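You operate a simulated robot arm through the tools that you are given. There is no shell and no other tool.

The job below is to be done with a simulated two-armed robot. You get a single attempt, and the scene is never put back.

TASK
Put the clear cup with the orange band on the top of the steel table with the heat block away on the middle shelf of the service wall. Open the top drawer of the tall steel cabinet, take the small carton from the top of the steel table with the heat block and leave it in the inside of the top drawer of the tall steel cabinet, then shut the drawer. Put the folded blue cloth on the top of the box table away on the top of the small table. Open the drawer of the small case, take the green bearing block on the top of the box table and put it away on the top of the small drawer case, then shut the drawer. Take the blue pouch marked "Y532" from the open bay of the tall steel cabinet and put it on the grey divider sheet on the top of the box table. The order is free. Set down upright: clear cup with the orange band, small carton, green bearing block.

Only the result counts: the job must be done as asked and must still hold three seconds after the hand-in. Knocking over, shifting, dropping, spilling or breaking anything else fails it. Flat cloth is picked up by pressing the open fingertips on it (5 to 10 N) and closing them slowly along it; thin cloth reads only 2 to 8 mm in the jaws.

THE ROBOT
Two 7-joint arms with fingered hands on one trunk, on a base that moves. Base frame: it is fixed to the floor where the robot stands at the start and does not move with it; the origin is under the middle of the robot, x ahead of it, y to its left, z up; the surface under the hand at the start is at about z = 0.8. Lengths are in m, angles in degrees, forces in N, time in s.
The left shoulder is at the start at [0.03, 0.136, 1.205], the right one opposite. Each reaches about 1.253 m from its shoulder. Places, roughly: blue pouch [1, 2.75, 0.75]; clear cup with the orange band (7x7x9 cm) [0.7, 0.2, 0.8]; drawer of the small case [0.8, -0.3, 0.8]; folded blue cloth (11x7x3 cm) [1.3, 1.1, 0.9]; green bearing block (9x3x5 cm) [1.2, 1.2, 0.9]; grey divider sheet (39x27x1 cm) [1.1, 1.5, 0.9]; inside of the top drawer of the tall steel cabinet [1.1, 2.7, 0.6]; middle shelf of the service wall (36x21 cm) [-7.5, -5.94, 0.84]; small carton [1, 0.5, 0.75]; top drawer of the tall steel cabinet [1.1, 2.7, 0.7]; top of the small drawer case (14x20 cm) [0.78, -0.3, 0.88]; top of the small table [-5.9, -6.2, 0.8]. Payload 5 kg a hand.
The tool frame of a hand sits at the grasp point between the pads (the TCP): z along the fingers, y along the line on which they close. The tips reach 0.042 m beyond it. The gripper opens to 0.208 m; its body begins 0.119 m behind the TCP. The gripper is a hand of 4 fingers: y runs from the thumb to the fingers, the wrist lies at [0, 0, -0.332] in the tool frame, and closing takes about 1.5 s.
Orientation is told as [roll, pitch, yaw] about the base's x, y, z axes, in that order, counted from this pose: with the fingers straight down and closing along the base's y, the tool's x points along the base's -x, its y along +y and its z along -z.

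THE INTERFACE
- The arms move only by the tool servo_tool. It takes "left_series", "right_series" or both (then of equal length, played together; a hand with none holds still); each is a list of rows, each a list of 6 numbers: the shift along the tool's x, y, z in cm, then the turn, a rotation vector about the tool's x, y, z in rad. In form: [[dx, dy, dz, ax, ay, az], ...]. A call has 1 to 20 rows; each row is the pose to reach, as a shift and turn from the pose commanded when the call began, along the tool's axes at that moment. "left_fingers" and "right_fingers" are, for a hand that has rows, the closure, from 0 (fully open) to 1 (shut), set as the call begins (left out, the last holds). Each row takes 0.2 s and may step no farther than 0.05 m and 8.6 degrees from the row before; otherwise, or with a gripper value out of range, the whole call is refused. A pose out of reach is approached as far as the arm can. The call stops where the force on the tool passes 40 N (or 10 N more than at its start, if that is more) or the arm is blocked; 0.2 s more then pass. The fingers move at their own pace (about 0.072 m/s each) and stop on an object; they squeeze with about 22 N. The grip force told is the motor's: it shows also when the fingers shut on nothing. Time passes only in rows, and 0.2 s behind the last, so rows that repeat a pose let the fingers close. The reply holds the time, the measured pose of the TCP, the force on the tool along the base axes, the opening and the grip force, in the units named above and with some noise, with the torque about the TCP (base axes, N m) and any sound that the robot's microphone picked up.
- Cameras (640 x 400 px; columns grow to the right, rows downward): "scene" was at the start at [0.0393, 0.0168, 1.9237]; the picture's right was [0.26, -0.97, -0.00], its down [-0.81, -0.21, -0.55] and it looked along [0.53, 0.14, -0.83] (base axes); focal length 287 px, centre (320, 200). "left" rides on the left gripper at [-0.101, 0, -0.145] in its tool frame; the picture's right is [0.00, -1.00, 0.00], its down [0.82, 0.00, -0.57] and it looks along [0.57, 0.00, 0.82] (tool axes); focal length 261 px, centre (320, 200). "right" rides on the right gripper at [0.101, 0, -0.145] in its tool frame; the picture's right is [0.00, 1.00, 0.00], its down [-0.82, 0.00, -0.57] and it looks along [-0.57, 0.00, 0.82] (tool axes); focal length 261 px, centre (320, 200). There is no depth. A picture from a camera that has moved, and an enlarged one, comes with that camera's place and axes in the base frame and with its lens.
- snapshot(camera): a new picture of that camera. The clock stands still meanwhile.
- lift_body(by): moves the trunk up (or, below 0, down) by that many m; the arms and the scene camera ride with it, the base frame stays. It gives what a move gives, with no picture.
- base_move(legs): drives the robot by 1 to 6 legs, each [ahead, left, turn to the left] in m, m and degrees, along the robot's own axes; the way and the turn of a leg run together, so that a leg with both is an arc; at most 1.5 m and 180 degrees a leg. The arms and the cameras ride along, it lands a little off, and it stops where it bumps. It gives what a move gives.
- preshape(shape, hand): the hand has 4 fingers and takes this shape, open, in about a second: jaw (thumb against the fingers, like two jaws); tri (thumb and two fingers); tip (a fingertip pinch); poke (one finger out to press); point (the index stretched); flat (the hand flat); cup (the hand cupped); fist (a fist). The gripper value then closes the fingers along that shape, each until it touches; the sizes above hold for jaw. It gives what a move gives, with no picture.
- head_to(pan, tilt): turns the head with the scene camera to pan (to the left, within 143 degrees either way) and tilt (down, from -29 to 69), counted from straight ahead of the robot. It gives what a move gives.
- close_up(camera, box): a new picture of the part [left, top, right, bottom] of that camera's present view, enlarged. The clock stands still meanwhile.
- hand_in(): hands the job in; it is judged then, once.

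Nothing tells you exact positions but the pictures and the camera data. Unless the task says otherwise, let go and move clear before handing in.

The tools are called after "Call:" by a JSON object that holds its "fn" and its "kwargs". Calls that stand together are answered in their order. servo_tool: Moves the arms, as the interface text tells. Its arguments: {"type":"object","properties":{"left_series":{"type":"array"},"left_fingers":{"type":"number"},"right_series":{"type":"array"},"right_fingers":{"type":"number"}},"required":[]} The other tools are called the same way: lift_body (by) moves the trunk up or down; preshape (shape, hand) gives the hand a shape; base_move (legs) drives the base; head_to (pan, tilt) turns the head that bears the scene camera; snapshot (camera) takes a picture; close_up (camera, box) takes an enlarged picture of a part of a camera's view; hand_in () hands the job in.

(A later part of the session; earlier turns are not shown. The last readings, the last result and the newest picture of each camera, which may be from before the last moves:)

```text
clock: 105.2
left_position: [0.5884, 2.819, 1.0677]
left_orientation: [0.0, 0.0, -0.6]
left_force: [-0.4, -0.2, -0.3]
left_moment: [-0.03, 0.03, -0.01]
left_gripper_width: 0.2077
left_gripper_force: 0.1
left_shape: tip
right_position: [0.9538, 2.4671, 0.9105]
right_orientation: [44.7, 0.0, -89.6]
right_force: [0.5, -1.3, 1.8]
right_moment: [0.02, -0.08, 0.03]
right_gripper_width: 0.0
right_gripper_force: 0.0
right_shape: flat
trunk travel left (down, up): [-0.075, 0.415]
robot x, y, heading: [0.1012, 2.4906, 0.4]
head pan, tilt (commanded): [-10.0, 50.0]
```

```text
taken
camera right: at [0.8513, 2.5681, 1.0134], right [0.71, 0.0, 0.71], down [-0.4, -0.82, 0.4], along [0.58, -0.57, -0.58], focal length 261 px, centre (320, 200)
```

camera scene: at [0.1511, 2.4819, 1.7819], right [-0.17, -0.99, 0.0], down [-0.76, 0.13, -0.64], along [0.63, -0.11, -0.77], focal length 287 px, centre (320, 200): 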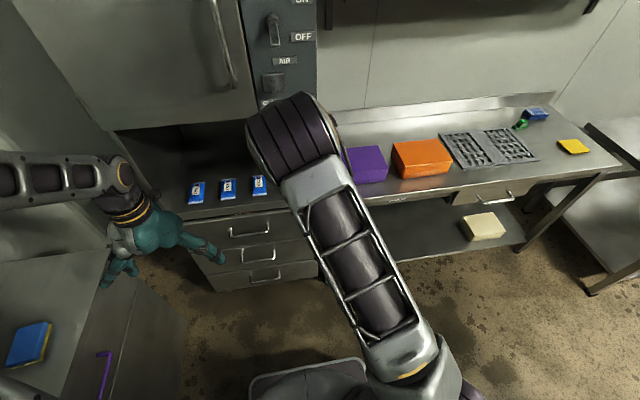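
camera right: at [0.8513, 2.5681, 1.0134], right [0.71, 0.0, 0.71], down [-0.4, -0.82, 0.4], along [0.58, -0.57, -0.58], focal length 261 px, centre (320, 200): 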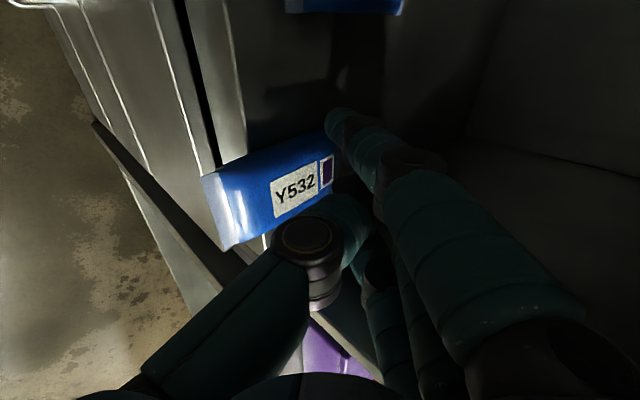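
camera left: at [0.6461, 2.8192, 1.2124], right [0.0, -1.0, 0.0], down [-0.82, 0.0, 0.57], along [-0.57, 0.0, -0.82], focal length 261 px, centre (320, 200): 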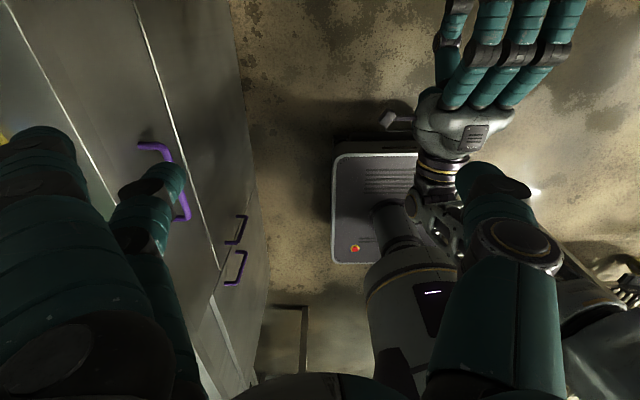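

The pouch overhangs the lip by about 4 cm. I move the hand up off its back end and withdraw.

Call:
{"fn": "servo_tool", "kwargs": {"right_series": [[0, 0.7, 0.7, 0, 0, 0], [0, 2.8, -1.4, 0, 0, 0], [0, 5.0, -3.6, 0, 0, 0], [0, 7.1, -5.7, 0, 0, 0], [0, 8.5, -7.1, 0, 0, 0], [0, 6.4, -9.2, 0, 0, 0], [0, 3.6, -12, 0, 0, 0], [0, 0.8, -14.8, 0, 0, 0], [0, -2.0, -17.6, 0, 0, 0], [0, -4.8, -20.4, 0, 0, 0], [0, -7.6, -23.2, 0, 0, 0]]}}

Call:
{"fn": "preshape", "kwargs": {"hand": "right", "shape": "jaw"}}

Call:
{"fn": "snapshot", "kwargs": {"camera": "right"}}

Call:
{"fn": "snapshot", "kwargs": {"camera": "scene"}}

```text
clock: 107.5
left_position: [0.587, 2.818, 1.0671]
left_orientation: [0.0, 0.0, -0.5]
left_force: [-1.0, -0.7, 0.3]
left_moment: [-0.02, -0.06, 0.05]
left_gripper_width: 0.2079
left_gripper_force: 0.1
left_shape: tip
right_position: [0.7381, 2.4697, 1.0194]
right_orientation: [44.9, 0.0, -89.7]
right_force: [-1.0, 0.6, 0.4]
right_moment: [-0.03, 0.0, -0.01]
right_gripper_width: 0.0
right_gripper_force: 0.0
right_shape: flat
trunk travel left (down, up): [-0.075, 0.415]
robot x, y, heading: [0.1024, 2.4949, 0.2]
head pan, tilt (commanded): [-10.0, 50.0]
```

```text
clock: 108.5
left_position: [0.5881, 2.8169, 1.0682]
left_orientation: [0.0, 0.0, -0.6]
left_force: [-0.3, 0.5, 0.0]
left_moment: [0.01, 0.02, 0.02]
left_gripper_width: 0.2077
left_gripper_force: 0.0
left_shape: tip
right_position: [0.7379, 2.469, 1.0186]
right_orientation: [44.8, 0.0, -89.7]
right_force: [0.2, -0.7, 0.1]
right_moment: [0.02, 0.01, 0.05]
right_gripper_width: 0.208
right_gripper_force: 0.0
right_shape: jaw
trunk travel left (down, up): [-0.075, 0.415]
robot x, y, heading: [0.1034, 2.4983, 0.3]
head pan, tilt (commanded): [-10.0, 50.0]
```

```text
taken
camera right: at [0.6363, 2.5708, 1.1219], right [0.71, 0.0, 0.7], down [-0.4, -0.82, 0.4], along [0.58, -0.57, -0.58], focal length 261 px, centre (320, 200)
```

right: 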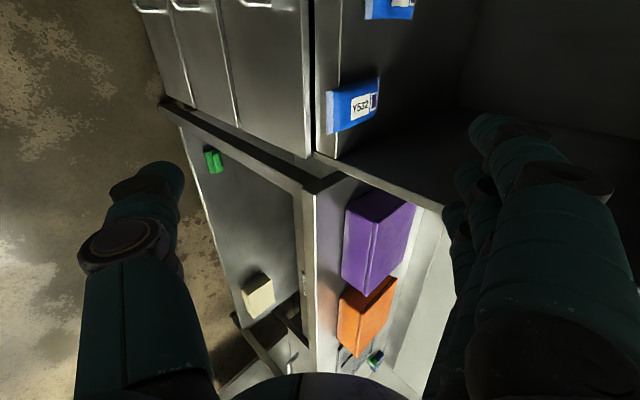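

```text
taken
camera scene: at [0.1494, 2.4818, 1.782], right [-0.17, -0.99, 0.0], down [-0.76, 0.13, -0.64], along [0.63, -0.11, -0.77], focal length 287 px, centre (320, 200)
```

scene: 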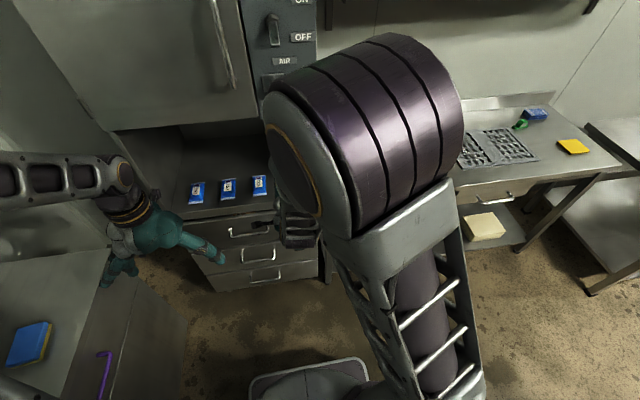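

The pouch lies straight and overhangs by about 3 cm (front at x = 0.90). Now I turn the right hand so that its fingers point steeply down and close sideways.

Call:
{"fn": "servo_tool", "kwargs": {"right_series": [[0, 0.11, -0.3, 0.0293, 0.0293, -0.1094], [-0.1, 0.22, -0.6, 0.0586, 0.0586, -0.2188], [-0.1, 0.33, -0.9, 0.0879, 0.0879, -0.3282], [-0.15, 0.45, -1.2, 0.1173, 0.1173, -0.4376], [-0.2, 0.56, -1.5, 0.1466, 0.1466, -0.547], [-0.2, 0.67, -1.8, 0.1759, 0.1759, -0.6564], [-0.25, 0.78, -2.05, 0.2052, 0.2052, -0.7658], [-0.3, 0.9, -2.35, 0.2345, 0.2345, -0.8751], [-0.3, 1.0, -2.65, 0.2638, 0.2638, -0.9845], [-0.35, 1.1, -2.95, 0.2931, 0.2931, -1.0939], [-0.4, 1.2, -3.2, 0.3225, 0.3225, -1.2033], [-0.4, 1.35, -3.5, 0.3518, 0.3518, -1.3127], [-0.45, 1.45, -3.8, 0.3811, 0.3811, -1.4221], [-0.5, 1.56, -4.1, 0.4104, 0.4104, -1.5315]], "right_fingers": 0.47}}

Call:
{"fn": "snapshot", "kwargs": {"camera": "right"}}

Call:
{"fn": "snapshot", "kwargs": {"camera": "scene"}}

```text
clock: 111.5
left_position: [0.5881, 2.8177, 1.0679]
left_orientation: [0.0, 0.0, -0.5]
left_force: [0.1, 0.3, -1.1]
left_moment: [-0.02, -0.01, 0.01]
left_gripper_width: 0.208
left_gripper_force: 0.0
left_shape: tip
right_position: [0.7184, 2.4611, 1.0608]
right_orientation: [0.0, -14.9, 0.4]
right_force: [-0.6, -1.0, 0.3]
right_moment: [-0.01, -0.02, 0.0]
right_gripper_width: 0.1112
right_gripper_force: 0.1
right_shape: jaw
trunk travel left (down, up): [-0.075, 0.415]
robot x, y, heading: [0.0998, 2.4957, 0.0]
head pan, tilt (commanded): [-10.0, 50.0]
```

```text
taken
camera right: at [0.5841, 2.4615, 1.1755], right [0.0, 1.0, 0.0], down [0.65, 0.0, 0.76], along [0.76, 0.0, -0.65], focal length 261 px, centre (320, 200)
```

right: 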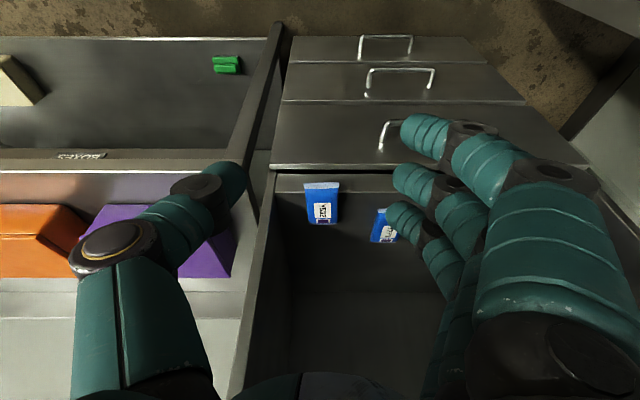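

```text
taken
camera scene: at [0.1496, 2.4819, 1.782], right [-0.17, -0.99, 0.0], down [-0.76, 0.13, -0.64], along [0.63, -0.11, -0.77], focal length 287 px, centre (320, 200)
```

scene: 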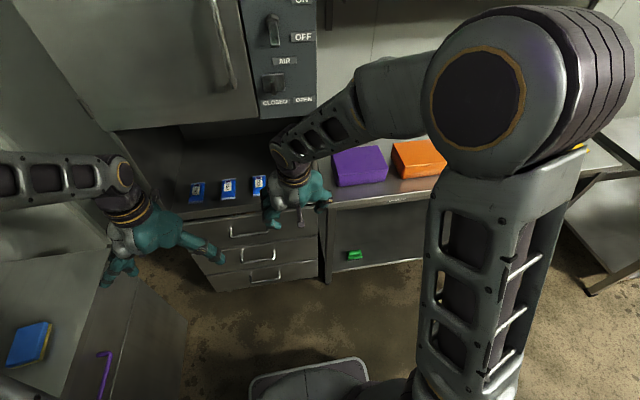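

The hand points steeply down with the fingers 11 cm apart, the pouch is 5.9 cm wide at y = 2.466. I lower the hand in front of the bay and then go straight ahead around the overhanging end.

Call:
{"fn": "servo_tool", "kwargs": {"right_series": [[0.3, 0.1, 3.8, 0, 0, 0], [0.5, 0.3, 7.6, 0, 0, 0], [0.7, 0.4, 11.4, 0, 0, 0], [0.9, 0.5, 15.0, 0, 0, 0], [-2.8, 0.5, 16.0, 0, 0, 0], [-6.0, 0.5, 16.9, 0, 0, 0]]}}

Call:
{"fn": "snapshot", "kwargs": {"camera": "right"}}

```text
clock: 112.8
left_position: [0.5885, 2.8179, 1.0671]
left_orientation: [0.0, 0.0, -0.5]
left_force: [0.3, -1.0, -0.2]
left_moment: [-0.06, 0.03, 0.02]
left_gripper_width: 0.2079
left_gripper_force: 0.2
left_shape: tip
right_position: [0.8188, 2.4699, 0.9116]
right_orientation: [-0.1, -14.7, 0.3]
right_force: [0.3, 0.5, -0.9]
right_moment: [-0.04, 0.04, 0.0]
right_gripper_width: 0.1109
right_gripper_force: 0.1
right_shape: jaw
trunk travel left (down, up): [-0.075, 0.415]
robot x, y, heading: [0.102, 2.4953, 0.2]
head pan, tilt (commanded): [-10.0, 50.0]
```

```text
taken
camera right: at [0.6848, 2.4701, 1.0264], right [0.0, 1.0, 0.0], down [0.65, 0.0, 0.76], along [0.76, 0.0, -0.65], focal length 261 px, centre (320, 200)
```

right: 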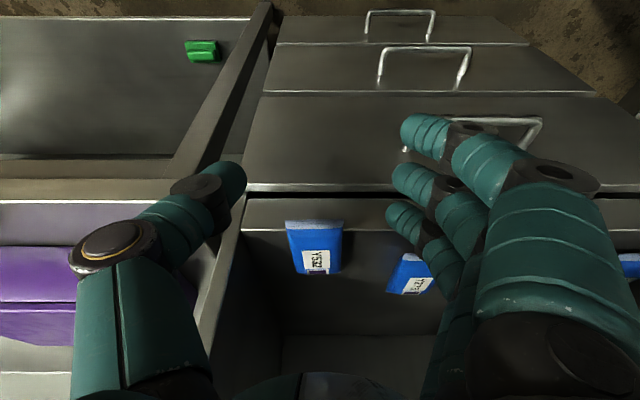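

The pouch end is centred between thumb and fingers. I go ahead 8.5 cm around it.

Call:
{"fn": "servo_tool", "kwargs": {"right_series": [[-2, -0.3, 0.6, 0, 0, 0], [-4.1, -0.5, 1.2, 0, 0, 0], [-6.2, -0.5, 1.8, 0, 0, 0], [-8.1, -0.5, 2.4, 0, 0, 0]]}}

Call:
{"fn": "snapshot", "kwargs": {"camera": "right"}}

```text
clock: 113.8
left_position: [0.5888, 2.8174, 1.0674]
left_orientation: [-0.1, 0.0, -0.6]
left_force: [0.5, -0.1, 0.3]
left_moment: [0.05, 0.02, 0.01]
left_gripper_width: 0.2077
left_gripper_force: 0.1
left_shape: tip
right_position: [0.9011, 2.4622, 0.9106]
right_orientation: [-0.1, -14.9, 0.3]
right_force: [-1.2, 0.0, 0.1]
right_moment: [0.01, 0.02, 0.03]
right_gripper_width: 0.1109
right_gripper_force: 0.1
right_shape: jaw
trunk travel left (down, up): [-0.075, 0.415]
robot x, y, heading: [0.1023, 2.5004, 0.3]
head pan, tilt (commanded): [-10.0, 50.0]
```

```text
taken
camera right: at [0.7684, 2.4631, 1.0249], right [0.0, 1.0, 0.0], down [0.65, 0.0, 0.76], along [0.76, 0.0, -0.65], focal length 261 px, centre (320, 200)
```

right: 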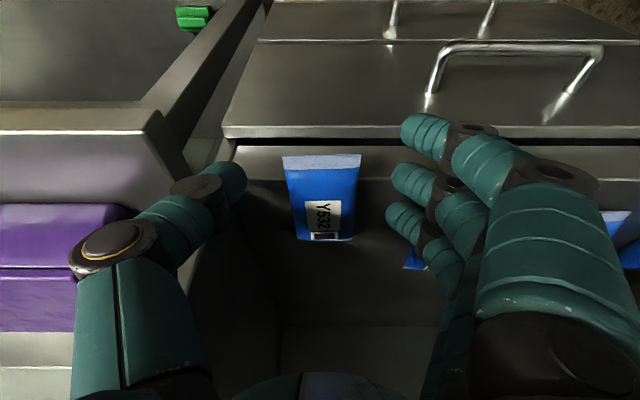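

The pouch's front end sits between the fingers; I go about 1 cm farther and close.

Call:
{"fn": "servo_tool", "kwargs": {"right_series": [[-0.6, 0, 0, 0, 0, 0], [-1.2, 0.1, 0.1, 0, 0, 0]]}}

Call:
{"fn": "servo_tool", "kwargs": {"right_series": [[0, 0, 0, 0, 0, 0], [0, 0, 0, 0, 0, 0], [0, 0, 0, 0, 0, 0], [0, 0, 0, 0, 0, 0], [0, 0, 0, 0, 0, 0], [0, 0, 0, 0, 0, 0]], "right_fingers": 0.9}}

Call:
{"fn": "snapshot", "kwargs": {"camera": "right"}}

```text
clock: 114.5
left_position: [0.5878, 2.8193, 1.0674]
left_orientation: [0.0, 0.0, -0.6]
left_force: [-0.2, -0.3, -0.3]
left_moment: [0.0, -0.01, -0.04]
left_gripper_width: 0.2077
left_gripper_force: 0.0
left_shape: tip
right_position: [0.9165, 2.4628, 0.9142]
right_orientation: [0.1, -14.9, 0.3]
right_force: [1.0, 0.2, 0.0]
right_moment: [0.01, -0.04, 0.0]
right_gripper_width: 0.1108
right_gripper_force: 0.1
right_shape: jaw
trunk travel left (down, up): [-0.075, 0.415]
robot x, y, heading: [0.0999, 2.4925, 0.3]
head pan, tilt (commanded): [-10.0, 50.0]
```

```text
clock: 115.8
left_position: [0.5873, 2.8175, 1.0674]
left_orientation: [0.0, 0.0, -0.6]
left_force: [-0.2, 1.0, 0.2]
left_moment: [0.04, 0.01, 0.01]
left_gripper_width: 0.2079
left_gripper_force: 0.0
left_shape: tip
right_position: [0.9151, 2.4632, 0.913]
right_orientation: [0.0, -14.7, 0.4]
right_force: [0.2, 0.4, 1.2]
right_moment: [0.05, -0.03, 0.04]
right_gripper_width: 0.05
right_gripper_force: 21.4
right_shape: jaw
trunk travel left (down, up): [-0.075, 0.415]
robot x, y, heading: [0.1029, 2.4981, 0.2]
head pan, tilt (commanded): [-10.0, 50.0]
```

```text
taken
camera right: at [0.7806, 2.4635, 1.0277], right [0.0, 1.0, 0.0], down [0.65, 0.0, 0.76], along [0.76, 0.0, -0.65], focal length 261 px, centre (320, 200)
```

right: 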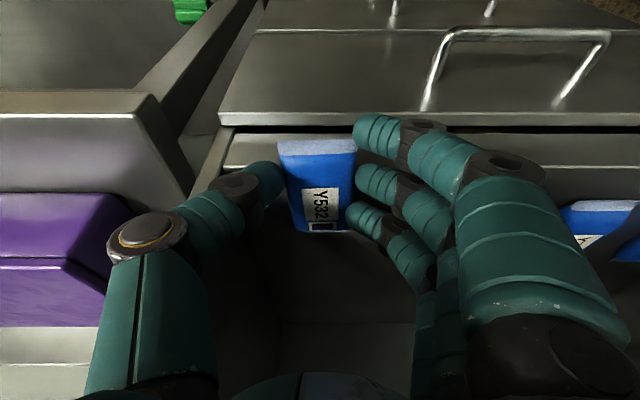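

The pouch is gripped (5.0 cm, 21 N). I lift it slightly and draw it out of the bay.

Call:
{"fn": "servo_tool", "kwargs": {"right_series": [[-0.3, 0, -1.2, 0, 0, 0], [-0.64, 0, -2.4, 0, 0, 0], [2.3, 0, -3.2, 0, 0, 0], [5.2, 0, -4.0, 0, 0, 0], [9.0, 0, -5.0, 0, 0, 0], [13.0, 0, -6.1, 0, 0, 0], [17.0, 0, -7.2, 0, 0, 0], [21.0, 0, -8.3, 0, 0, 0], [24.0, 0, -12, 0, 0, 0], [24.0, 0, -16, 0, 0, 0]]}}

Call:
{"fn": "snapshot", "kwargs": {"camera": "right"}}

Call:
{"fn": "snapshot", "kwargs": {"camera": "scene"}}

```text
clock: 118.0
left_position: [0.5884, 2.8169, 1.0676]
left_orientation: [0.0, 0.0, -0.6]
left_force: [-0.3, -0.9, 0.1]
left_moment: [0.05, -0.01, -0.02]
left_gripper_width: 0.208
left_gripper_force: 0.0
left_shape: tip
right_position: [0.6384, 2.4583, 1.0081]
right_orientation: [0.0, -14.8, 0.2]
right_force: [-0.8, -1.1, -0.6]
right_moment: [0.11, -0.06, 0.01]
right_gripper_width: 0.0495
right_gripper_force: 22.3
right_shape: jaw
trunk travel left (down, up): [-0.075, 0.415]
robot x, y, heading: [0.1063, 2.4963, 0.2]
head pan, tilt (commanded): [-10.0, 50.0]
```

```text
taken
camera right: at [0.5051, 2.459, 1.1216], right [0.0, 1.0, 0.0], down [0.65, 0.0, 0.76], along [0.76, 0.0, -0.65], focal length 261 px, centre (320, 200)
```

right: 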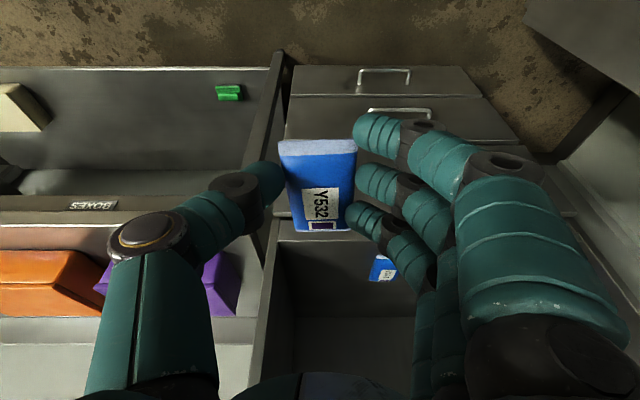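

```text
taken
camera scene: at [0.1489, 2.4806, 1.7821], right [-0.17, -0.99, 0.0], down [-0.76, 0.13, -0.64], along [0.63, -0.11, -0.77], focal length 287 px, centre (320, 200)
```

scene: 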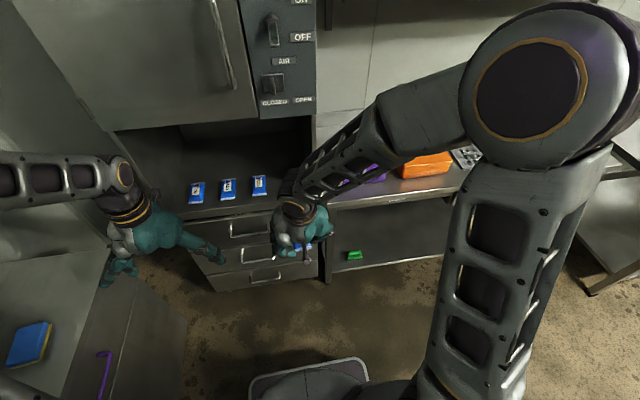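

The pouch is out and the other three stay in place. I raise the trunk again, put the left hand back to jaw shape and drive right to the box table.

Call:
{"fn": "lift_body", "kwargs": {"by": 0.15}}

Call:
{"fn": "preshape", "kwargs": {"hand": "left", "shape": "jaw"}}

Call:
{"fn": "base_move", "kwargs": {"legs": [[0, -0.9, -0.2]]}}

Call:
{"fn": "head_to", "kwargs": {"pan": 0, "tilt": 48}}

Call:
{"fn": "snapshot", "kwargs": {"camera": "scene"}}

```text
clock: 119.8
left_position: [0.5882, 2.8179, 1.2166]
left_orientation: [0.0, 0.1, -0.6]
left_force: [-0.2, 0.0, -0.5]
left_moment: [-0.02, 0.01, 0.02]
left_gripper_width: 0.2078
left_gripper_force: 0.1
left_shape: tip
right_position: [0.6415, 2.4593, 1.1571]
right_orientation: [0.0, -14.8, 0.3]
right_force: [-0.7, -0.2, -0.8]
right_moment: [0.01, 0.01, -0.01]
right_gripper_width: 0.0497
right_gripper_force: 21.6
right_shape: jaw
trunk travel left (down, up): [-0.225, 0.265]
robot x, y, heading: [0.1052, 2.4992, 0.6]
head pan, tilt (commanded): [-10.0, 50.0]
```

```text
clock: 120.7
left_position: [0.5879, 2.818, 1.2162]
left_orientation: [0.0, -0.1, -0.5]
left_force: [-0.4, -0.9, 0.7]
left_moment: [-0.01, -0.01, 0.02]
left_gripper_width: 0.2078
left_gripper_force: 0.1
left_shape: jaw
right_position: [0.6397, 2.4607, 1.1565]
right_orientation: [-0.1, -14.9, 0.3]
right_force: [0.3, -0.7, -0.1]
right_moment: [0.0, 0.02, 0.0]
right_gripper_width: 0.0496
right_gripper_force: 22.1
right_shape: jaw
trunk travel left (down, up): [-0.225, 0.265]
robot x, y, heading: [0.103, 2.4996, 0.4]
head pan, tilt (commanded): [-10.0, 50.0]
```

```text
clock: 125.5
left_position: [0.5938, 1.9098, 1.2166]
left_orientation: [0.0, 0.0, -0.5]
left_force: [-0.3, -0.6, 0.1]
left_moment: [0.03, -0.01, -0.02]
left_gripper_width: 0.208
left_gripper_force: 0.1
left_shape: jaw
right_position: [0.6461, 1.5522, 1.1581]
right_orientation: [-0.1, -14.7, 0.5]
right_force: [0.1, 0.7, -0.8]
right_moment: [0.06, 0.01, 0.02]
right_gripper_width: 0.0495
right_gripper_force: 21.6
right_shape: jaw
trunk travel left (down, up): [-0.225, 0.265]
robot x, y, heading: [0.1078, 1.5877, 0.4]
head pan, tilt (commanded): [-10.0, 50.0]
```

```text
clock: 126.2
left_position: [0.5942, 1.9097, 1.217]
left_orientation: [0.0, 0.0, -0.5]
left_force: [0.2, -0.1, 0.3]
left_moment: [-0.02, 0.01, -0.01]
left_gripper_width: 0.2077
left_gripper_force: 0.1
left_shape: jaw
right_position: [0.6458, 1.5514, 1.1571]
right_orientation: [0.0, -14.8, 0.4]
right_force: [0.8, 0.7, -0.9]
right_moment: [-0.04, 0.03, 0.04]
right_gripper_width: 0.0495
right_gripper_force: 21.9
right_shape: jaw
trunk travel left (down, up): [-0.225, 0.265]
robot x, y, heading: [0.1105, 1.5898, 0.4]
head pan, tilt (commanded): [0.0, 48.0]
```

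```text
taken
camera scene: at [0.1582, 1.5872, 1.9347], right [0.01, -1.0, 0.0], down [-0.74, 0.0, -0.67], along [0.67, 0.0, -0.74], focal length 287 px, centre (320, 200)
```

scene: 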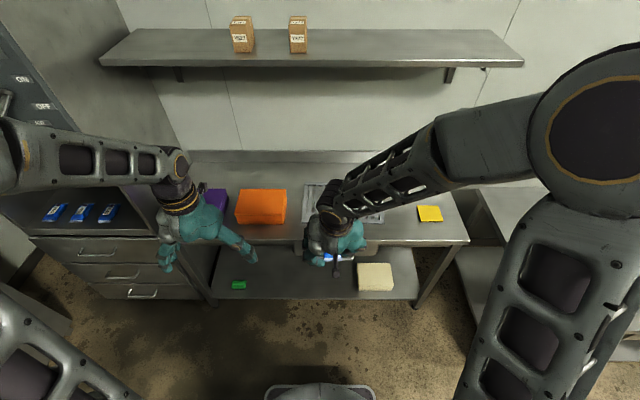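

The right arm hides part of the sheet; I check with the right hand's own camera.

Call:
{"fn": "snapshot", "kwargs": {"camera": "right"}}

Call:
{"fn": "close_up", "kwargs": {"camera": "scene", "box": [270, 150, 480, 300]}}

```text
taken
camera right: at [0.512, 1.5525, 1.2715], right [0.0, 1.0, 0.0], down [0.65, 0.0, 0.76], along [0.76, 0.0, -0.65], focal length 261 px, centre (320, 200)
```

right: 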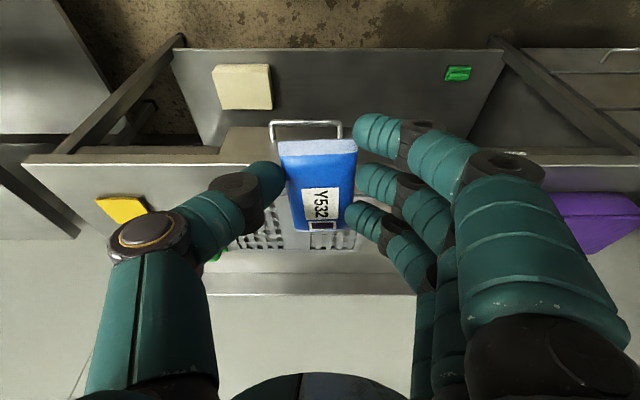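

```text
2.67 times, centred on (375, 225) of scene
camera zoom: at [0.1582, 1.5872, 1.9347], right [0.01, -1.0, 0.0], down [-0.74, 0.0, -0.67], along [0.67, 0.0, -0.74], focal length 764 px, centre (173, 133)
```

zoom: 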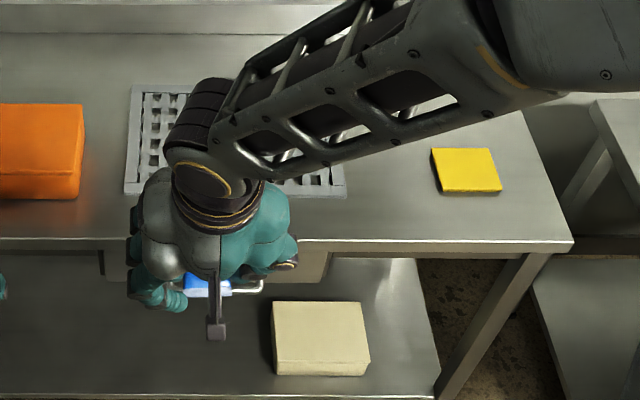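

The sheet measures x 0.978-1.252, y 1.29-1.677 with its top at about z = 0.857. I drive 0.2 m closer and bring the pouch over it.

Call:
{"fn": "base_move", "kwargs": {"legs": [[0.2, 0, -0.4]]}}

Call:
{"fn": "servo_tool", "kwargs": {"right_series": [[-3.5, -0.9, 2.5, 0, 0, 0], [-7, -1.8, 5, 0, 0, 0], [-10.5, -2.7, 7.5, 0, 0, 0], [-14, -3.6, 10, 0, 0, 0], [-17.5, -5.0, 12, 0, 0, 0]]}}

Call:
{"fn": "snapshot", "kwargs": {"camera": "right"}}

Call:
{"fn": "snapshot", "kwargs": {"camera": "scene"}}

```text
clock: 127.8
left_position: [0.7964, 1.9052, 1.217]
left_orientation: [0.0, 0.0, -1.1]
left_force: [0.7, -0.3, -0.5]
left_moment: [0.0, 0.1, -0.02]
left_gripper_width: 0.2079
left_gripper_force: 0.1
left_shape: jaw
right_position: [0.8446, 1.5459, 1.1567]
right_orientation: [-0.1, -14.9, -0.3]
right_force: [0.4, -0.2, -1.7]
right_moment: [0.01, 0.11, -0.01]
right_gripper_width: 0.0496
right_gripper_force: 22.2
right_shape: jaw
trunk travel left (down, up): [-0.225, 0.265]
robot x, y, heading: [0.3056, 1.5868, -0.4]
head pan, tilt (commanded): [0.0, 48.0]
```

```text
clock: 129.0
left_position: [0.796, 1.9049, 1.2172]
left_orientation: [0.1, 0.1, -1.1]
left_force: [0.0, -0.3, 0.3]
left_moment: [0.1, 0.09, 0.02]
left_gripper_width: 0.208
left_gripper_force: 0.1
left_shape: jaw
right_position: [1.0454, 1.4987, 1.0843]
right_orientation: [-0.1, -14.7, -0.4]
right_force: [0.6, -0.4, -1.3]
right_moment: [0.01, 0.09, 0.0]
right_gripper_width: 0.0494
right_gripper_force: 22.0
right_shape: jaw
trunk travel left (down, up): [-0.225, 0.265]
robot x, y, heading: [0.302, 1.5887, -0.3]
head pan, tilt (commanded): [0.0, 48.0]
```

```text
taken
camera right: at [0.9113, 1.5001, 1.1987], right [0.01, 1.0, 0.0], down [0.65, -0.01, 0.76], along [0.76, -0.01, -0.65], focal length 261 px, centre (320, 200)
```

right: 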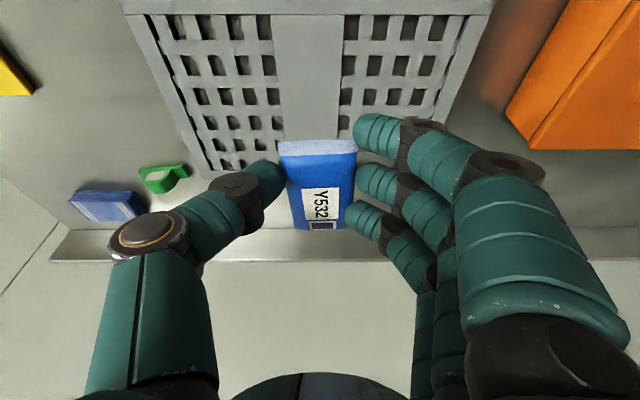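

```text
taken
camera scene: at [0.3574, 1.5855, 1.9347], right [0.0, -1.0, 0.0], down [-0.74, 0.0, -0.67], along [0.67, 0.0, -0.74], focal length 287 px, centre (320, 200)
```

scene: 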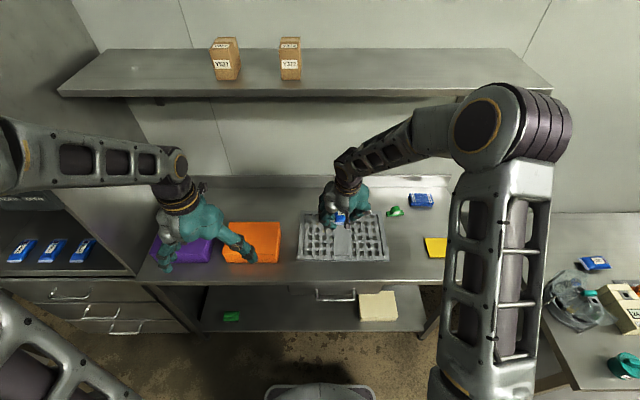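

The pouch is above the sheet; I lower it toward the middle.

Call:
{"fn": "servo_tool", "kwargs": {"right_series": [[0.5, -0.4, 4, 0, 0, 0], [1.0, -0.8, 8, 0, 0, 0], [1.5, -1.2, 12, 0, 0, 0], [2.05, -1.2, 15.5, 0, 0, 0]]}}

Call:
{"fn": "snapshot", "kwargs": {"camera": "right"}}

Call:
{"fn": "close_up", "kwargs": {"camera": "scene", "box": [280, 140, 460, 280]}}

```text
clock: 130.0
left_position: [0.7962, 1.9055, 1.2174]
left_orientation: [0.0, 0.0, -1.1]
left_force: [0.7, -0.2, -0.5]
left_moment: [0.03, 0.04, -0.02]
left_gripper_width: 0.208
left_gripper_force: 0.2
left_shape: jaw
right_position: [1.0659, 1.4811, 0.9323]
right_orientation: [-0.1, -14.8, -0.3]
right_force: [1.5, -0.1, 0.0]
right_moment: [-0.01, 0.2, -0.02]
right_gripper_width: 0.0495
right_gripper_force: 21.9
right_shape: jaw
trunk travel left (down, up): [-0.225, 0.265]
robot x, y, heading: [0.3045, 1.5881, -0.1]
head pan, tilt (commanded): [0.0, 48.0]
```

```text
taken
camera right: at [0.9315, 1.4823, 1.0458], right [0.01, 1.0, 0.0], down [0.65, -0.01, 0.76], along [0.76, -0.01, -0.65], focal length 261 px, centre (320, 200)
```

right: 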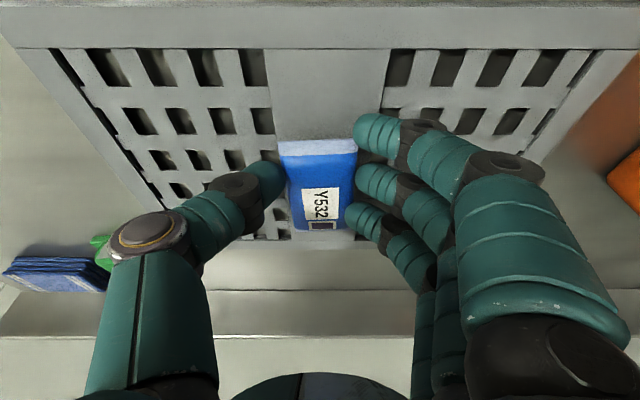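

```text
2.86 times, centred on (370, 210) of scene
camera zoom: at [0.3573, 1.5869, 1.9347], right [0.0, -1.0, 0.0], down [-0.74, 0.0, -0.67], along [0.67, 0.0, -0.74], focal length 819 px, centre (177, 171)
```

zoom: 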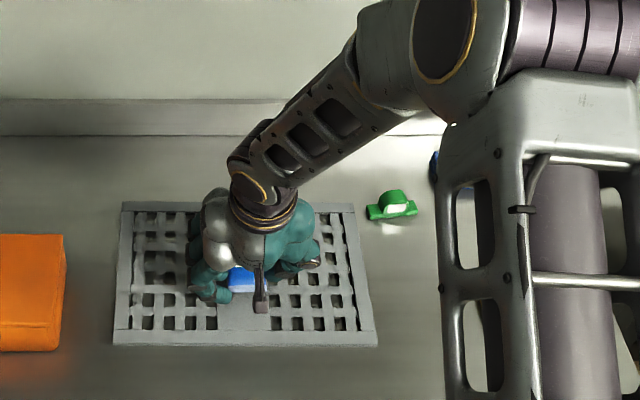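

Slowly down until contact.

Call:
{"fn": "servo_tool", "kwargs": {"right_series": [[0.15, 0, 0.58, 0, 0, 0], [0.3, 0, 1.16, 0, 0, 0]]}}

```text
clock: 130.6
left_position: [0.7933, 1.9052, 1.2186]
left_orientation: [0.1, -0.1, -1.0]
left_force: [-0.7, 0.4, -0.7]
left_moment: [0.03, -0.02, -0.02]
left_gripper_width: 0.2076
left_gripper_force: 0.1
left_shape: jaw
right_position: [1.0647, 1.4808, 0.9231]
right_orientation: [0.0, -15.2, -0.3]
right_force: [0.6, -1.9, 22.8]
right_moment: [0.23, -0.24, -0.03]
right_gripper_width: 0.0499
right_gripper_force: 22.2
right_shape: jaw
trunk travel left (down, up): [-0.225, 0.265]
robot x, y, heading: [0.3065, 1.5853, -0.0]
head pan, tilt (commanded): [0.0, 48.0]
```

Contact. I relieve a few millimetres and open the fingers.

Call:
{"fn": "servo_tool", "kwargs": {"right_series": [[-0.12, 0, -0.45, 0, 0, 0]]}}

Call:
{"fn": "servo_tool", "kwargs": {"right_series": [[0, 0, 0, 0, 0, 0], [0, 0, 0, 0, 0, 0], [0, 0, 0, 0, 0, 0], [0, 0, 0, 0, 0, 0], [0, 0, 0, 0, 0, 0]], "right_fingers": 0.45}}

Call:
{"fn": "snapshot", "kwargs": {"camera": "right"}}

```text
clock: 131.0
left_position: [0.7942, 1.9055, 1.218]
left_orientation: [0.0, 0.0, -1.0]
left_force: [0.4, 0.1, 0.5]
left_moment: [-0.01, 0.0, 0.03]
left_gripper_width: 0.208
left_gripper_force: 0.0
left_shape: jaw
right_position: [1.0634, 1.4815, 0.9235]
right_orientation: [0.0, -14.8, -0.3]
right_force: [1.5, -0.9, 5.1]
right_moment: [0.04, -0.24, -0.08]
right_gripper_width: 0.0499
right_gripper_force: 21.7
right_shape: jaw
trunk travel left (down, up): [-0.225, 0.265]
robot x, y, heading: [0.3058, 1.5872, -0.0]
head pan, tilt (commanded): [0.0, 48.0]
```

```text
clock: 132.2
left_position: [0.7954, 1.9057, 1.2171]
left_orientation: [0.0, 0.0, -1.1]
left_force: [0.1, -0.8, 0.2]
left_moment: [0.02, 0.0, 0.0]
left_gripper_width: 0.2077
left_gripper_force: 0.0
left_shape: jaw
right_position: [1.0631, 1.4806, 0.9241]
right_orientation: [0.0, -14.8, -0.4]
right_force: [-0.3, 0.4, 0.6]
right_moment: [0.02, 0.0, 0.01]
right_gripper_width: 0.1131
right_gripper_force: 0.2
right_shape: jaw
trunk travel left (down, up): [-0.225, 0.265]
robot x, y, heading: [0.3035, 1.5897, -0.2]
head pan, tilt (commanded): [0.0, 48.0]
```

```text
taken
camera right: at [0.9293, 1.484, 1.0382], right [0.01, 1.0, 0.0], down [0.65, -0.01, 0.76], along [0.76, -0.01, -0.65], focal length 261 px, centre (320, 200)
```

right: 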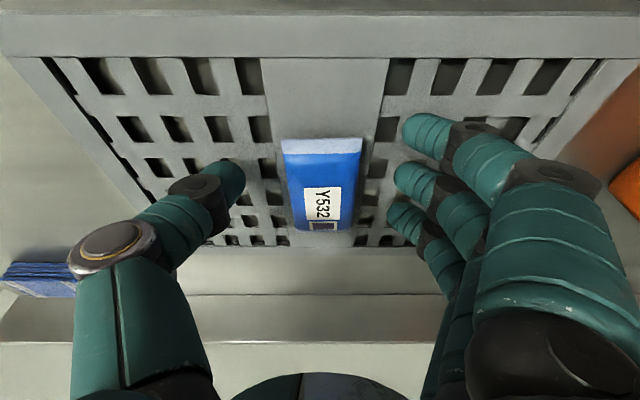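

The pouch lies flat on the sheet. I raise the right hand and look at the block and the cloth.

Call:
{"fn": "servo_tool", "kwargs": {"right_series": [[-0.5, 0, -2, 0, 0, 0], [-1.3, 0, -5, 0, 0, 0], [-2.3, 0, -9, 0, 0, 0], [-3.4, 0, -13, 0, 0, 0], [-4.4, 0, -17, 0, 0, 0], [-2.0, -3, -19, 0, 0, 0], [1.5, -5, -21, 0, 0, 0], [5, -7, -22, 0, 0, 0], [9, -9, -22, 0, 0, 0], [13, -10, -22, 0, 0, 0], [17, -11, -22, 0, 0, 0]]}}

Call:
{"fn": "head_to", "kwargs": {"pan": -15, "tilt": 42}}

Call:
{"fn": "snapshot", "kwargs": {"camera": "scene"}}

Call:
{"fn": "snapshot", "kwargs": {"camera": "right"}}

```text
clock: 134.6
left_position: [0.7956, 1.9052, 1.2177]
left_orientation: [0.0, 0.0, -1.1]
left_force: [-1.1, -0.7, 0.2]
left_moment: [0.04, -0.04, 0.0]
left_gripper_width: 0.2079
left_gripper_force: 0.1
left_shape: jaw
right_position: [0.8412, 1.3759, 1.0908]
right_orientation: [0.0, -14.9, -0.4]
right_force: [-0.2, 0.3, -0.2]
right_moment: [0.02, -0.01, 0.03]
right_gripper_width: 0.1139
right_gripper_force: 0.0
right_shape: jaw
trunk travel left (down, up): [-0.225, 0.265]
robot x, y, heading: [0.3063, 1.588, -0.1]
head pan, tilt (commanded): [0.0, 48.0]
```

```text
clock: 135.3
left_position: [0.7945, 1.9065, 1.2174]
left_orientation: [0.0, 0.0, -1.1]
left_force: [0.4, 0.0, -1.0]
left_moment: [-0.02, -0.02, 0.01]
left_gripper_width: 0.208
left_gripper_force: 0.0
left_shape: jaw
right_position: [0.8426, 1.3754, 1.0912]
right_orientation: [0.0, -14.8, -0.3]
right_force: [-1.0, 0.8, 0.7]
right_moment: [0.02, 0.01, 0.0]
right_gripper_width: 0.1141
right_gripper_force: 0.0
right_shape: jaw
trunk travel left (down, up): [-0.225, 0.265]
robot x, y, heading: [0.3081, 1.5868, -0.1]
head pan, tilt (commanded): [-15.0, 42.0]
```

```text
taken
camera scene: at [0.3579, 1.5653, 1.9432], right [-0.26, -0.96, 0.0], down [-0.65, 0.18, -0.74], along [0.72, -0.19, -0.67], focal length 287 px, centre (320, 200)
```

scene: 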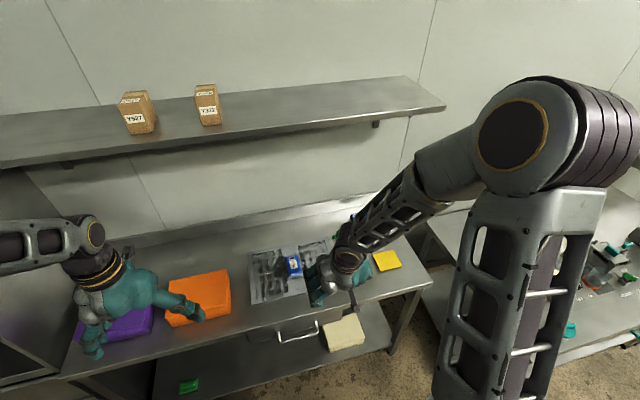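

```text
taken
camera right: at [0.7091, 1.3781, 1.2059], right [0.01, 1.0, 0.0], down [0.65, -0.01, 0.76], along [0.76, -0.01, -0.65], focal length 261 px, centre (320, 200)
```

right: 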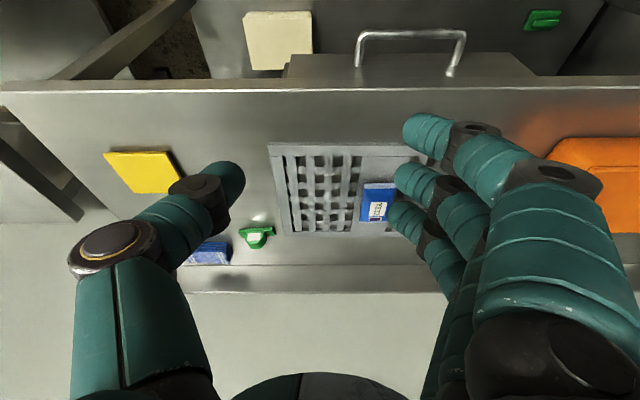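

The pouch is on the sheet; the green block and the blue cloth are at the back right of the box table, under the wall shelf (front edge x about 1.14, z about 1.53). I pull the right hand back and shift the robot to the right and closer.

Call:
{"fn": "servo_tool", "kwargs": {"right_series": [[3, -3, -0.8, 0, 0, 0], [6, -6, -1.6, 0, 0, 0], [9, -9, -2.4, 0, 0, 0], [12, -12, -3.2, 0, 0, 0], [15, -15, -4, 0, 0, 0], [18, -18, -4.8, 0, 0, 0]], "left_series": [[3, 0, 0, 0, 0, 0], [6, 0, 0, 0, 0, 0], [9, 0, 0, 0, 0, 0], [12, 0, 0, 0, 0, 0], [15, 0, 0, 0, 0, 0], [18, 0, 0, 0, 0, 0]]}}

Call:
{"fn": "base_move", "kwargs": {"legs": [[0, -0.36, 0], [0.1, 0, 0]]}}

Call:
{"fn": "head_to", "kwargs": {"pan": -5, "tilt": 45}}

Call:
{"fn": "snapshot", "kwargs": {"camera": "scene"}}

```text
clock: 136.8
left_position: [0.6105, 1.9073, 1.2166]
left_orientation: [0.2, -0.1, -1.1]
left_force: [-2.3, -1.1, 0.0]
left_moment: [0.08, -0.19, -0.01]
left_gripper_width: 0.2079
left_gripper_force: 0.1
left_shape: jaw
right_position: [0.6803, 1.1684, 1.0986]
right_orientation: [0.3, -14.7, -0.4]
right_force: [-2.3, -0.9, 1.4]
right_moment: [0.09, -0.17, 0.02]
right_gripper_width: 0.1137
right_gripper_force: 0.0
right_shape: jaw
right hand out of reach, approached as far as the arm can: row 4, 5, 6
trunk travel left (down, up): [-0.225, 0.265]
robot x, y, heading: [0.3097, 1.5884, -0.3]
head pan, tilt (commanded): [-15.0, 42.0]
```

```text
clock: 139.8
left_position: [0.7154, 1.5512, 1.2148]
left_orientation: [-0.1, 0.1, -1.1]
left_force: [1.4, 0.6, -0.8]
left_moment: [-0.05, 0.09, -0.03]
left_gripper_width: 0.2078
left_gripper_force: 0.0
left_shape: jaw
right_position: [0.7807, 0.8115, 1.0977]
right_orientation: [0.2, -14.5, -0.4]
right_force: [0.8, 0.5, 0.3]
right_moment: [-0.04, 0.12, -0.04]
right_gripper_width: 0.114
right_gripper_force: 0.0
right_shape: jaw
trunk travel left (down, up): [-0.225, 0.265]
robot x, y, heading: [0.403, 1.2312, -0.4]
head pan, tilt (commanded): [-15.0, 42.0]
```

```text
clock: 140.5
left_position: [0.7134, 1.5498, 1.2166]
left_orientation: [-0.1, -0.1, -1.1]
left_force: [-0.8, -0.4, 0.4]
left_moment: [0.01, -0.03, 0.0]
left_gripper_width: 0.2079
left_gripper_force: 0.1
left_shape: jaw
right_position: [0.7792, 0.8107, 1.0989]
right_orientation: [0.1, -14.6, -0.4]
right_force: [0.1, 0.0, 0.8]
right_moment: [0.01, -0.03, -0.01]
right_gripper_width: 0.1139
right_gripper_force: 0.1
right_shape: jaw
trunk travel left (down, up): [-0.225, 0.265]
robot x, y, heading: [0.406, 1.2351, -0.5]
head pan, tilt (commanded): [-5.0, 45.0]
```

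```text
taken
camera scene: at [0.4557, 1.2218, 1.939], right [-0.09, -1.0, 0.0], down [-0.7, 0.07, -0.71], along [0.7, -0.07, -0.71], focal length 287 px, centre (320, 200)
```

scene: 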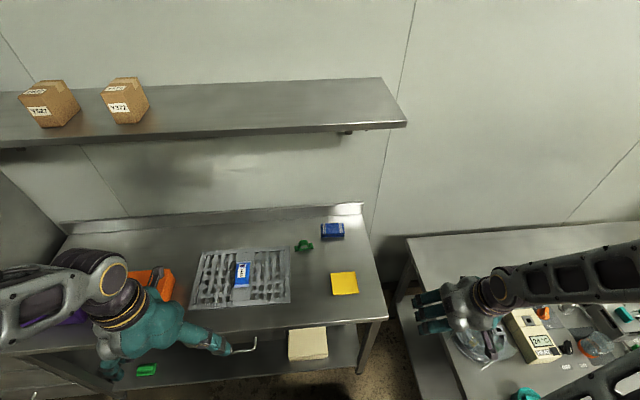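

Now block and cloth are clearly visible. I zoom in for measuring.

Call:
{"fn": "close_up", "kwargs": {"camera": "scene", "box": [280, 200, 380, 280]}}

Call:
{"fn": "close_up", "kwargs": {"camera": "scene", "box": [180, 220, 380, 340]}}

```text
5.00 times, centred on (330, 240) of scene
camera zoom: at [0.4557, 1.2218, 1.939], right [-0.09, -1.0, 0.0], down [-0.7, 0.07, -0.71], along [0.7, -0.07, -0.71], focal length 1434 px, centre (270, 0)
```

zoom: 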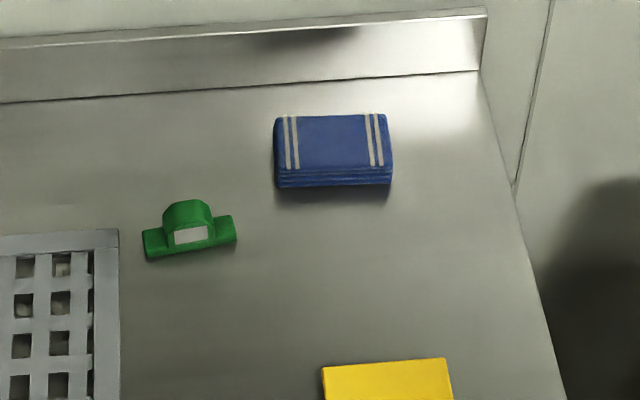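

```text
3.20 times, centred on (280, 280) of scene
camera zoom: at [0.4557, 1.2218, 1.939], right [-0.09, -1.0, 0.0], down [-0.7, 0.07, -0.71], along [0.7, -0.07, -0.71], focal length 918 px, centre (448, -56)
```

zoom: 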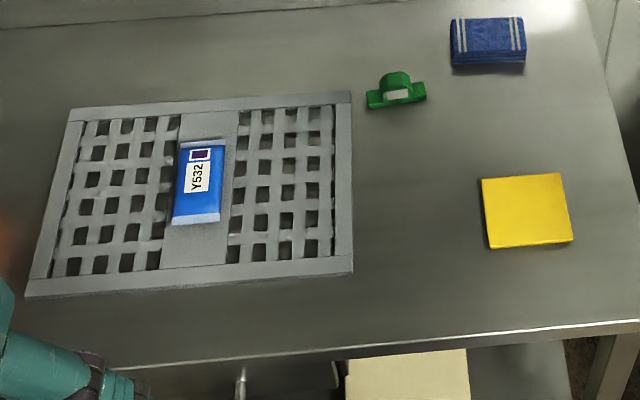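

The block's middle is at about [1.24, 1.221], turned by about 10 degrees; the cloth's middle is at about [1.32, 1.081]. I set the left hand to tip shape, turn it and bring it over the block.

Call:
{"fn": "preshape", "kwargs": {"hand": "left", "shape": "tip"}}

Call:
{"fn": "servo_tool", "kwargs": {"left_series": [[0, 0, 0, -0.008, -0.087, -0.065], [0, 0, 0, -0.017, -0.175, -0.129], [0, 0, 0, -0.0254, -0.262, -0.194]], "left_fingers": 0.35}}

Call:
{"fn": "servo_tool", "kwargs": {"left_series": [[-2.6, -2.8, 2.1, 0, 0, 0], [-5.3, -5.5, 4.1, 0, 0, 0], [-7.9, -8.3, 6.2, 0, 0, 0], [-10.5, -11.1, 8.3, 0, 0, 0], [-13.1, -13.9, 10.3, 0, 0, 0], [-15.8, -16.6, 12.4, 0, 0, 0], [-18.4, -19.4, 14.5, 0, 0, 0], [-21, -22.2, 16.5, 0, 0, 0], [-23.7, -24.9, 18.6, 0, 0, 0], [-26.3, -27.7, 20.7, 0, 0, 0], [-28.9, -30.5, 22.7, 0, 0, 0], [-31.6, -33.3, 24.8, 0, 0, 0], [-34.2, -36, 26.9, 0, 0, 0], [-36.8, -38.8, 28.9, 0, 0, 0], [-39.4, -41.6, 31, 0, 0, 0]]}}

Call:
{"fn": "snapshot", "kwargs": {"camera": "left"}}

Call:
{"fn": "snapshot", "kwargs": {"camera": "scene"}}

```text
clock: 141.4
left_position: [0.713, 1.5507, 1.2163]
left_orientation: [0.0, -0.1, -1.2]
left_force: [0.1, -0.9, 0.6]
left_moment: [0.02, 0.02, 0.03]
left_gripper_width: 0.2078
left_gripper_force: 0.0
left_shape: tip
right_position: [0.7804, 0.8112, 1.0983]
right_orientation: [0.3, -14.6, -0.3]
right_force: [0.7, 1.0, 0.1]
right_moment: [-0.01, 0.02, -0.02]
right_gripper_width: 0.1141
right_gripper_force: 0.0
right_shape: jaw
trunk travel left (down, up): [-0.225, 0.265]
robot x, y, heading: [0.4071, 1.2269, -0.4]
head pan, tilt (commanded): [-5.0, 45.0]
```

```text
clock: 142.2
left_position: [0.7653, 1.5805, 1.2546]
left_orientation: [-0.2, -14.7, 10.1]
left_force: [-0.1, -0.5, 0.9]
left_moment: [-0.01, -0.05, 0.02]
left_gripper_width: 0.1357
left_gripper_force: 0.1
left_shape: tip
left hand out of reach, approached as far as the arm can: row 1, 2, 3
right_position: [0.7796, 0.8108, 1.099]
right_orientation: [0.1, -14.6, -0.4]
right_force: [-0.7, -0.1, 0.1]
right_moment: [0.02, -0.05, 0.0]
right_gripper_width: 0.1139
right_gripper_force: 0.0
right_shape: jaw
trunk travel left (down, up): [-0.225, 0.265]
robot x, y, heading: [0.3997, 1.2316, -0.3]
head pan, tilt (commanded): [-5.0, 45.0]
```

```text
clock: 145.4
left_position: [1.2907, 1.2511, 1.0545]
left_orientation: [0.1, -14.9, 9.9]
left_force: [0.5, 0.3, 0.1]
left_moment: [-0.04, 0.14, -0.02]
left_gripper_width: 0.1359
left_gripper_force: 0.0
left_shape: tip
right_position: [0.7817, 0.8115, 1.0972]
right_orientation: [0.2, -14.4, -0.4]
right_force: [0.6, 0.3, 0.1]
right_moment: [0.07, 0.07, 0.04]
right_gripper_width: 0.1139
right_gripper_force: 0.1
right_shape: jaw
trunk travel left (down, up): [-0.225, 0.265]
robot x, y, heading: [0.4025, 1.2296, -0.1]
head pan, tilt (commanded): [-5.0, 45.0]
```

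```text
taken
camera left: at [1.3507, 1.2614, 1.2213], right [0.18, -0.98, 0.0], down [-0.93, -0.17, 0.34], along [-0.34, -0.06, -0.94], focal length 261 px, centre (320, 200)
```

left: 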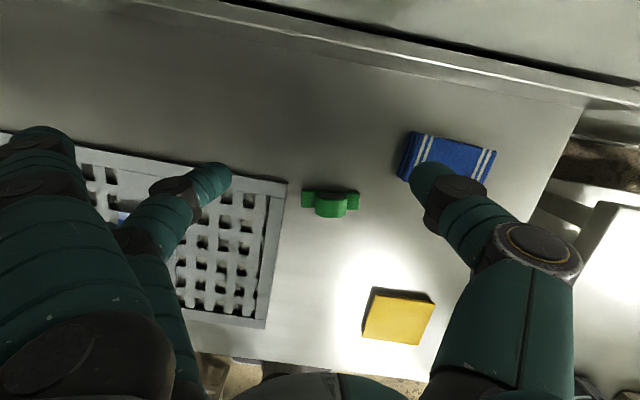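

```text
taken
camera scene: at [0.4588, 1.2203, 1.9387], right [-0.09, -1.0, 0.0], down [-0.71, 0.07, -0.71], along [0.7, -0.07, -0.71], focal length 287 px, centre (320, 200)
```

scene: 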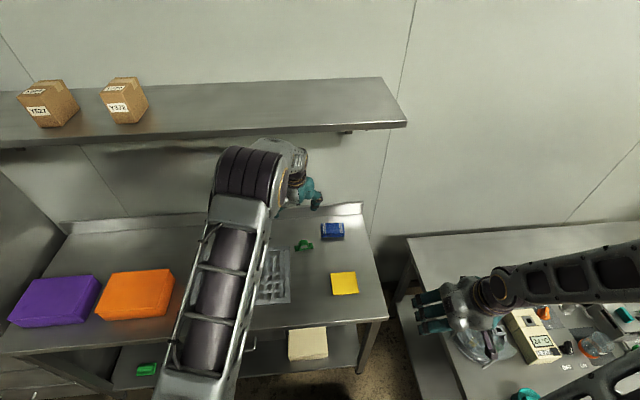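

The left camera puts the block's middle at about [1.23, 1.2225]. I shift the hand there, still above it.

Call:
{"fn": "servo_tool", "kwargs": {"left_series": [[2.6, -0.6, 1.2, 0, 0, 0], [5.1, -1.2, 2.4, 0, 0, 0], [7.66, -1.76, 3.58, 0, 0, 0]]}}

Call:
{"fn": "snapshot", "kwargs": {"camera": "left"}}

Call:
{"fn": "close_up", "kwargs": {"camera": "scene", "box": [210, 140, 380, 290]}}

```text
clock: 146.2
left_position: [1.2286, 1.2201, 1.002]
left_orientation: [0.1, -15.1, 10.1]
left_force: [0.2, -0.9, -0.2]
left_moment: [0.05, 0.03, 0.03]
left_gripper_width: 0.1358
left_gripper_force: 0.0
left_shape: tip
right_position: [0.7799, 0.8115, 1.0981]
right_orientation: [0.1, -14.6, -0.4]
right_force: [-0.4, -1.3, 0.1]
right_moment: [0.05, -0.03, 0.0]
right_gripper_width: 0.1138
right_gripper_force: 0.1
right_shape: jaw
trunk travel left (down, up): [-0.225, 0.265]
robot x, y, heading: [0.4016, 1.2278, -0.3]
head pan, tilt (commanded): [-5.0, 45.0]
```

```text
taken
camera left: at [1.2871, 1.2303, 1.1688], right [0.18, -0.98, 0.0], down [-0.93, -0.17, 0.34], along [-0.33, -0.06, -0.94], focal length 261 px, centre (320, 200)
```

left: 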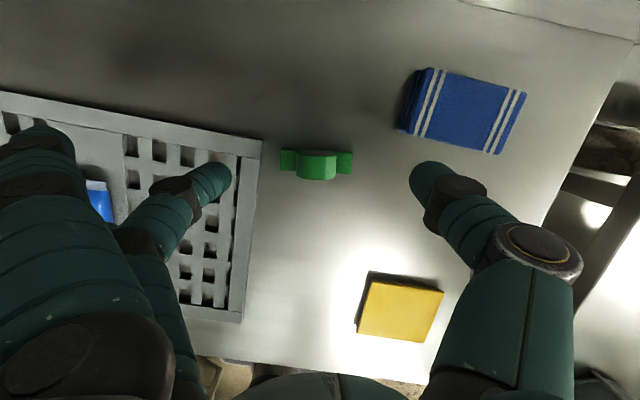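

```text
2.67 times, centred on (295, 215) of scene
camera zoom: at [0.4559, 1.2206, 1.939], right [-0.09, -1.0, 0.0], down [-0.7, 0.07, -0.71], along [0.7, -0.07, -0.71], focal length 764 px, centre (387, 160)
```

zoom: 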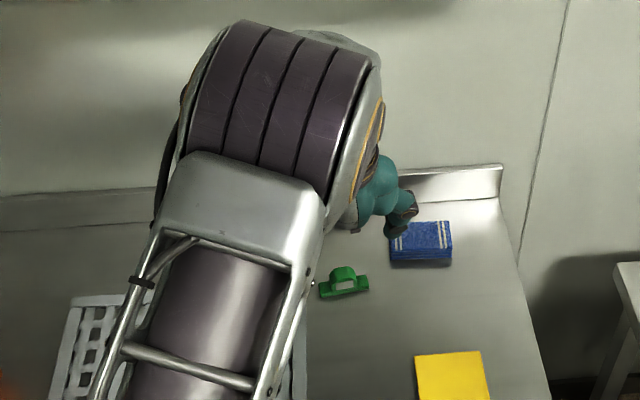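

The block is centred under thumb and finger. I go down so that the tips come just above its base flange.

Call:
{"fn": "servo_tool", "kwargs": {"left_series": [[1.0, 0.2, 2.5, 0, 0, 0], [2.0, 0.4, 5, 0, 0, 0], [2.8, 0.42, 7.3, 0, 0, 0], [3.3, 0.42, 8.6, 0, 0, 0]]}}

Call:
{"fn": "snapshot", "kwargs": {"camera": "left"}}

```text
clock: 147.2
left_position: [1.221, 1.2219, 0.9129]
left_orientation: [0.1, -15.3, 9.9]
left_force: [0.4, 0.4, 3.7]
left_moment: [0.33, -0.05, -0.09]
left_gripper_width: 0.1353
left_gripper_force: 0.0
left_shape: tip
right_position: [0.7791, 0.8117, 1.0985]
right_orientation: [0.1, -14.6, -0.4]
right_force: [0.5, 0.2, 0.2]
right_moment: [0.04, -0.04, 0.0]
right_gripper_width: 0.1141
right_gripper_force: 0.0
right_shape: jaw
trunk travel left (down, up): [-0.225, 0.265]
robot x, y, heading: [0.4043, 1.2329, -0.2]
head pan, tilt (commanded): [-5.0, 45.0]
```

```text
taken
camera left: at [1.2801, 1.232, 1.0801], right [0.18, -0.98, 0.0], down [-0.93, -0.17, 0.34], along [-0.33, -0.06, -0.94], focal length 261 px, centre (320, 200)
```

left: 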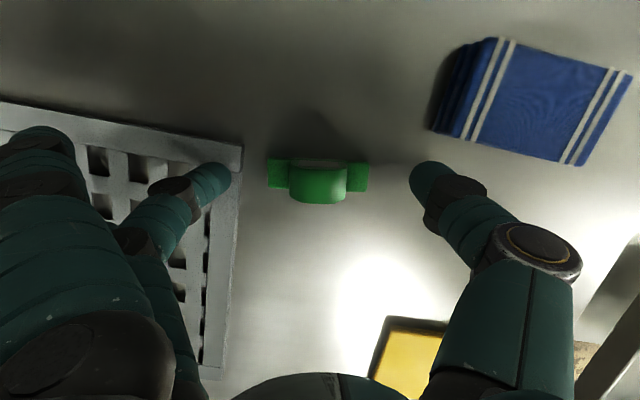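

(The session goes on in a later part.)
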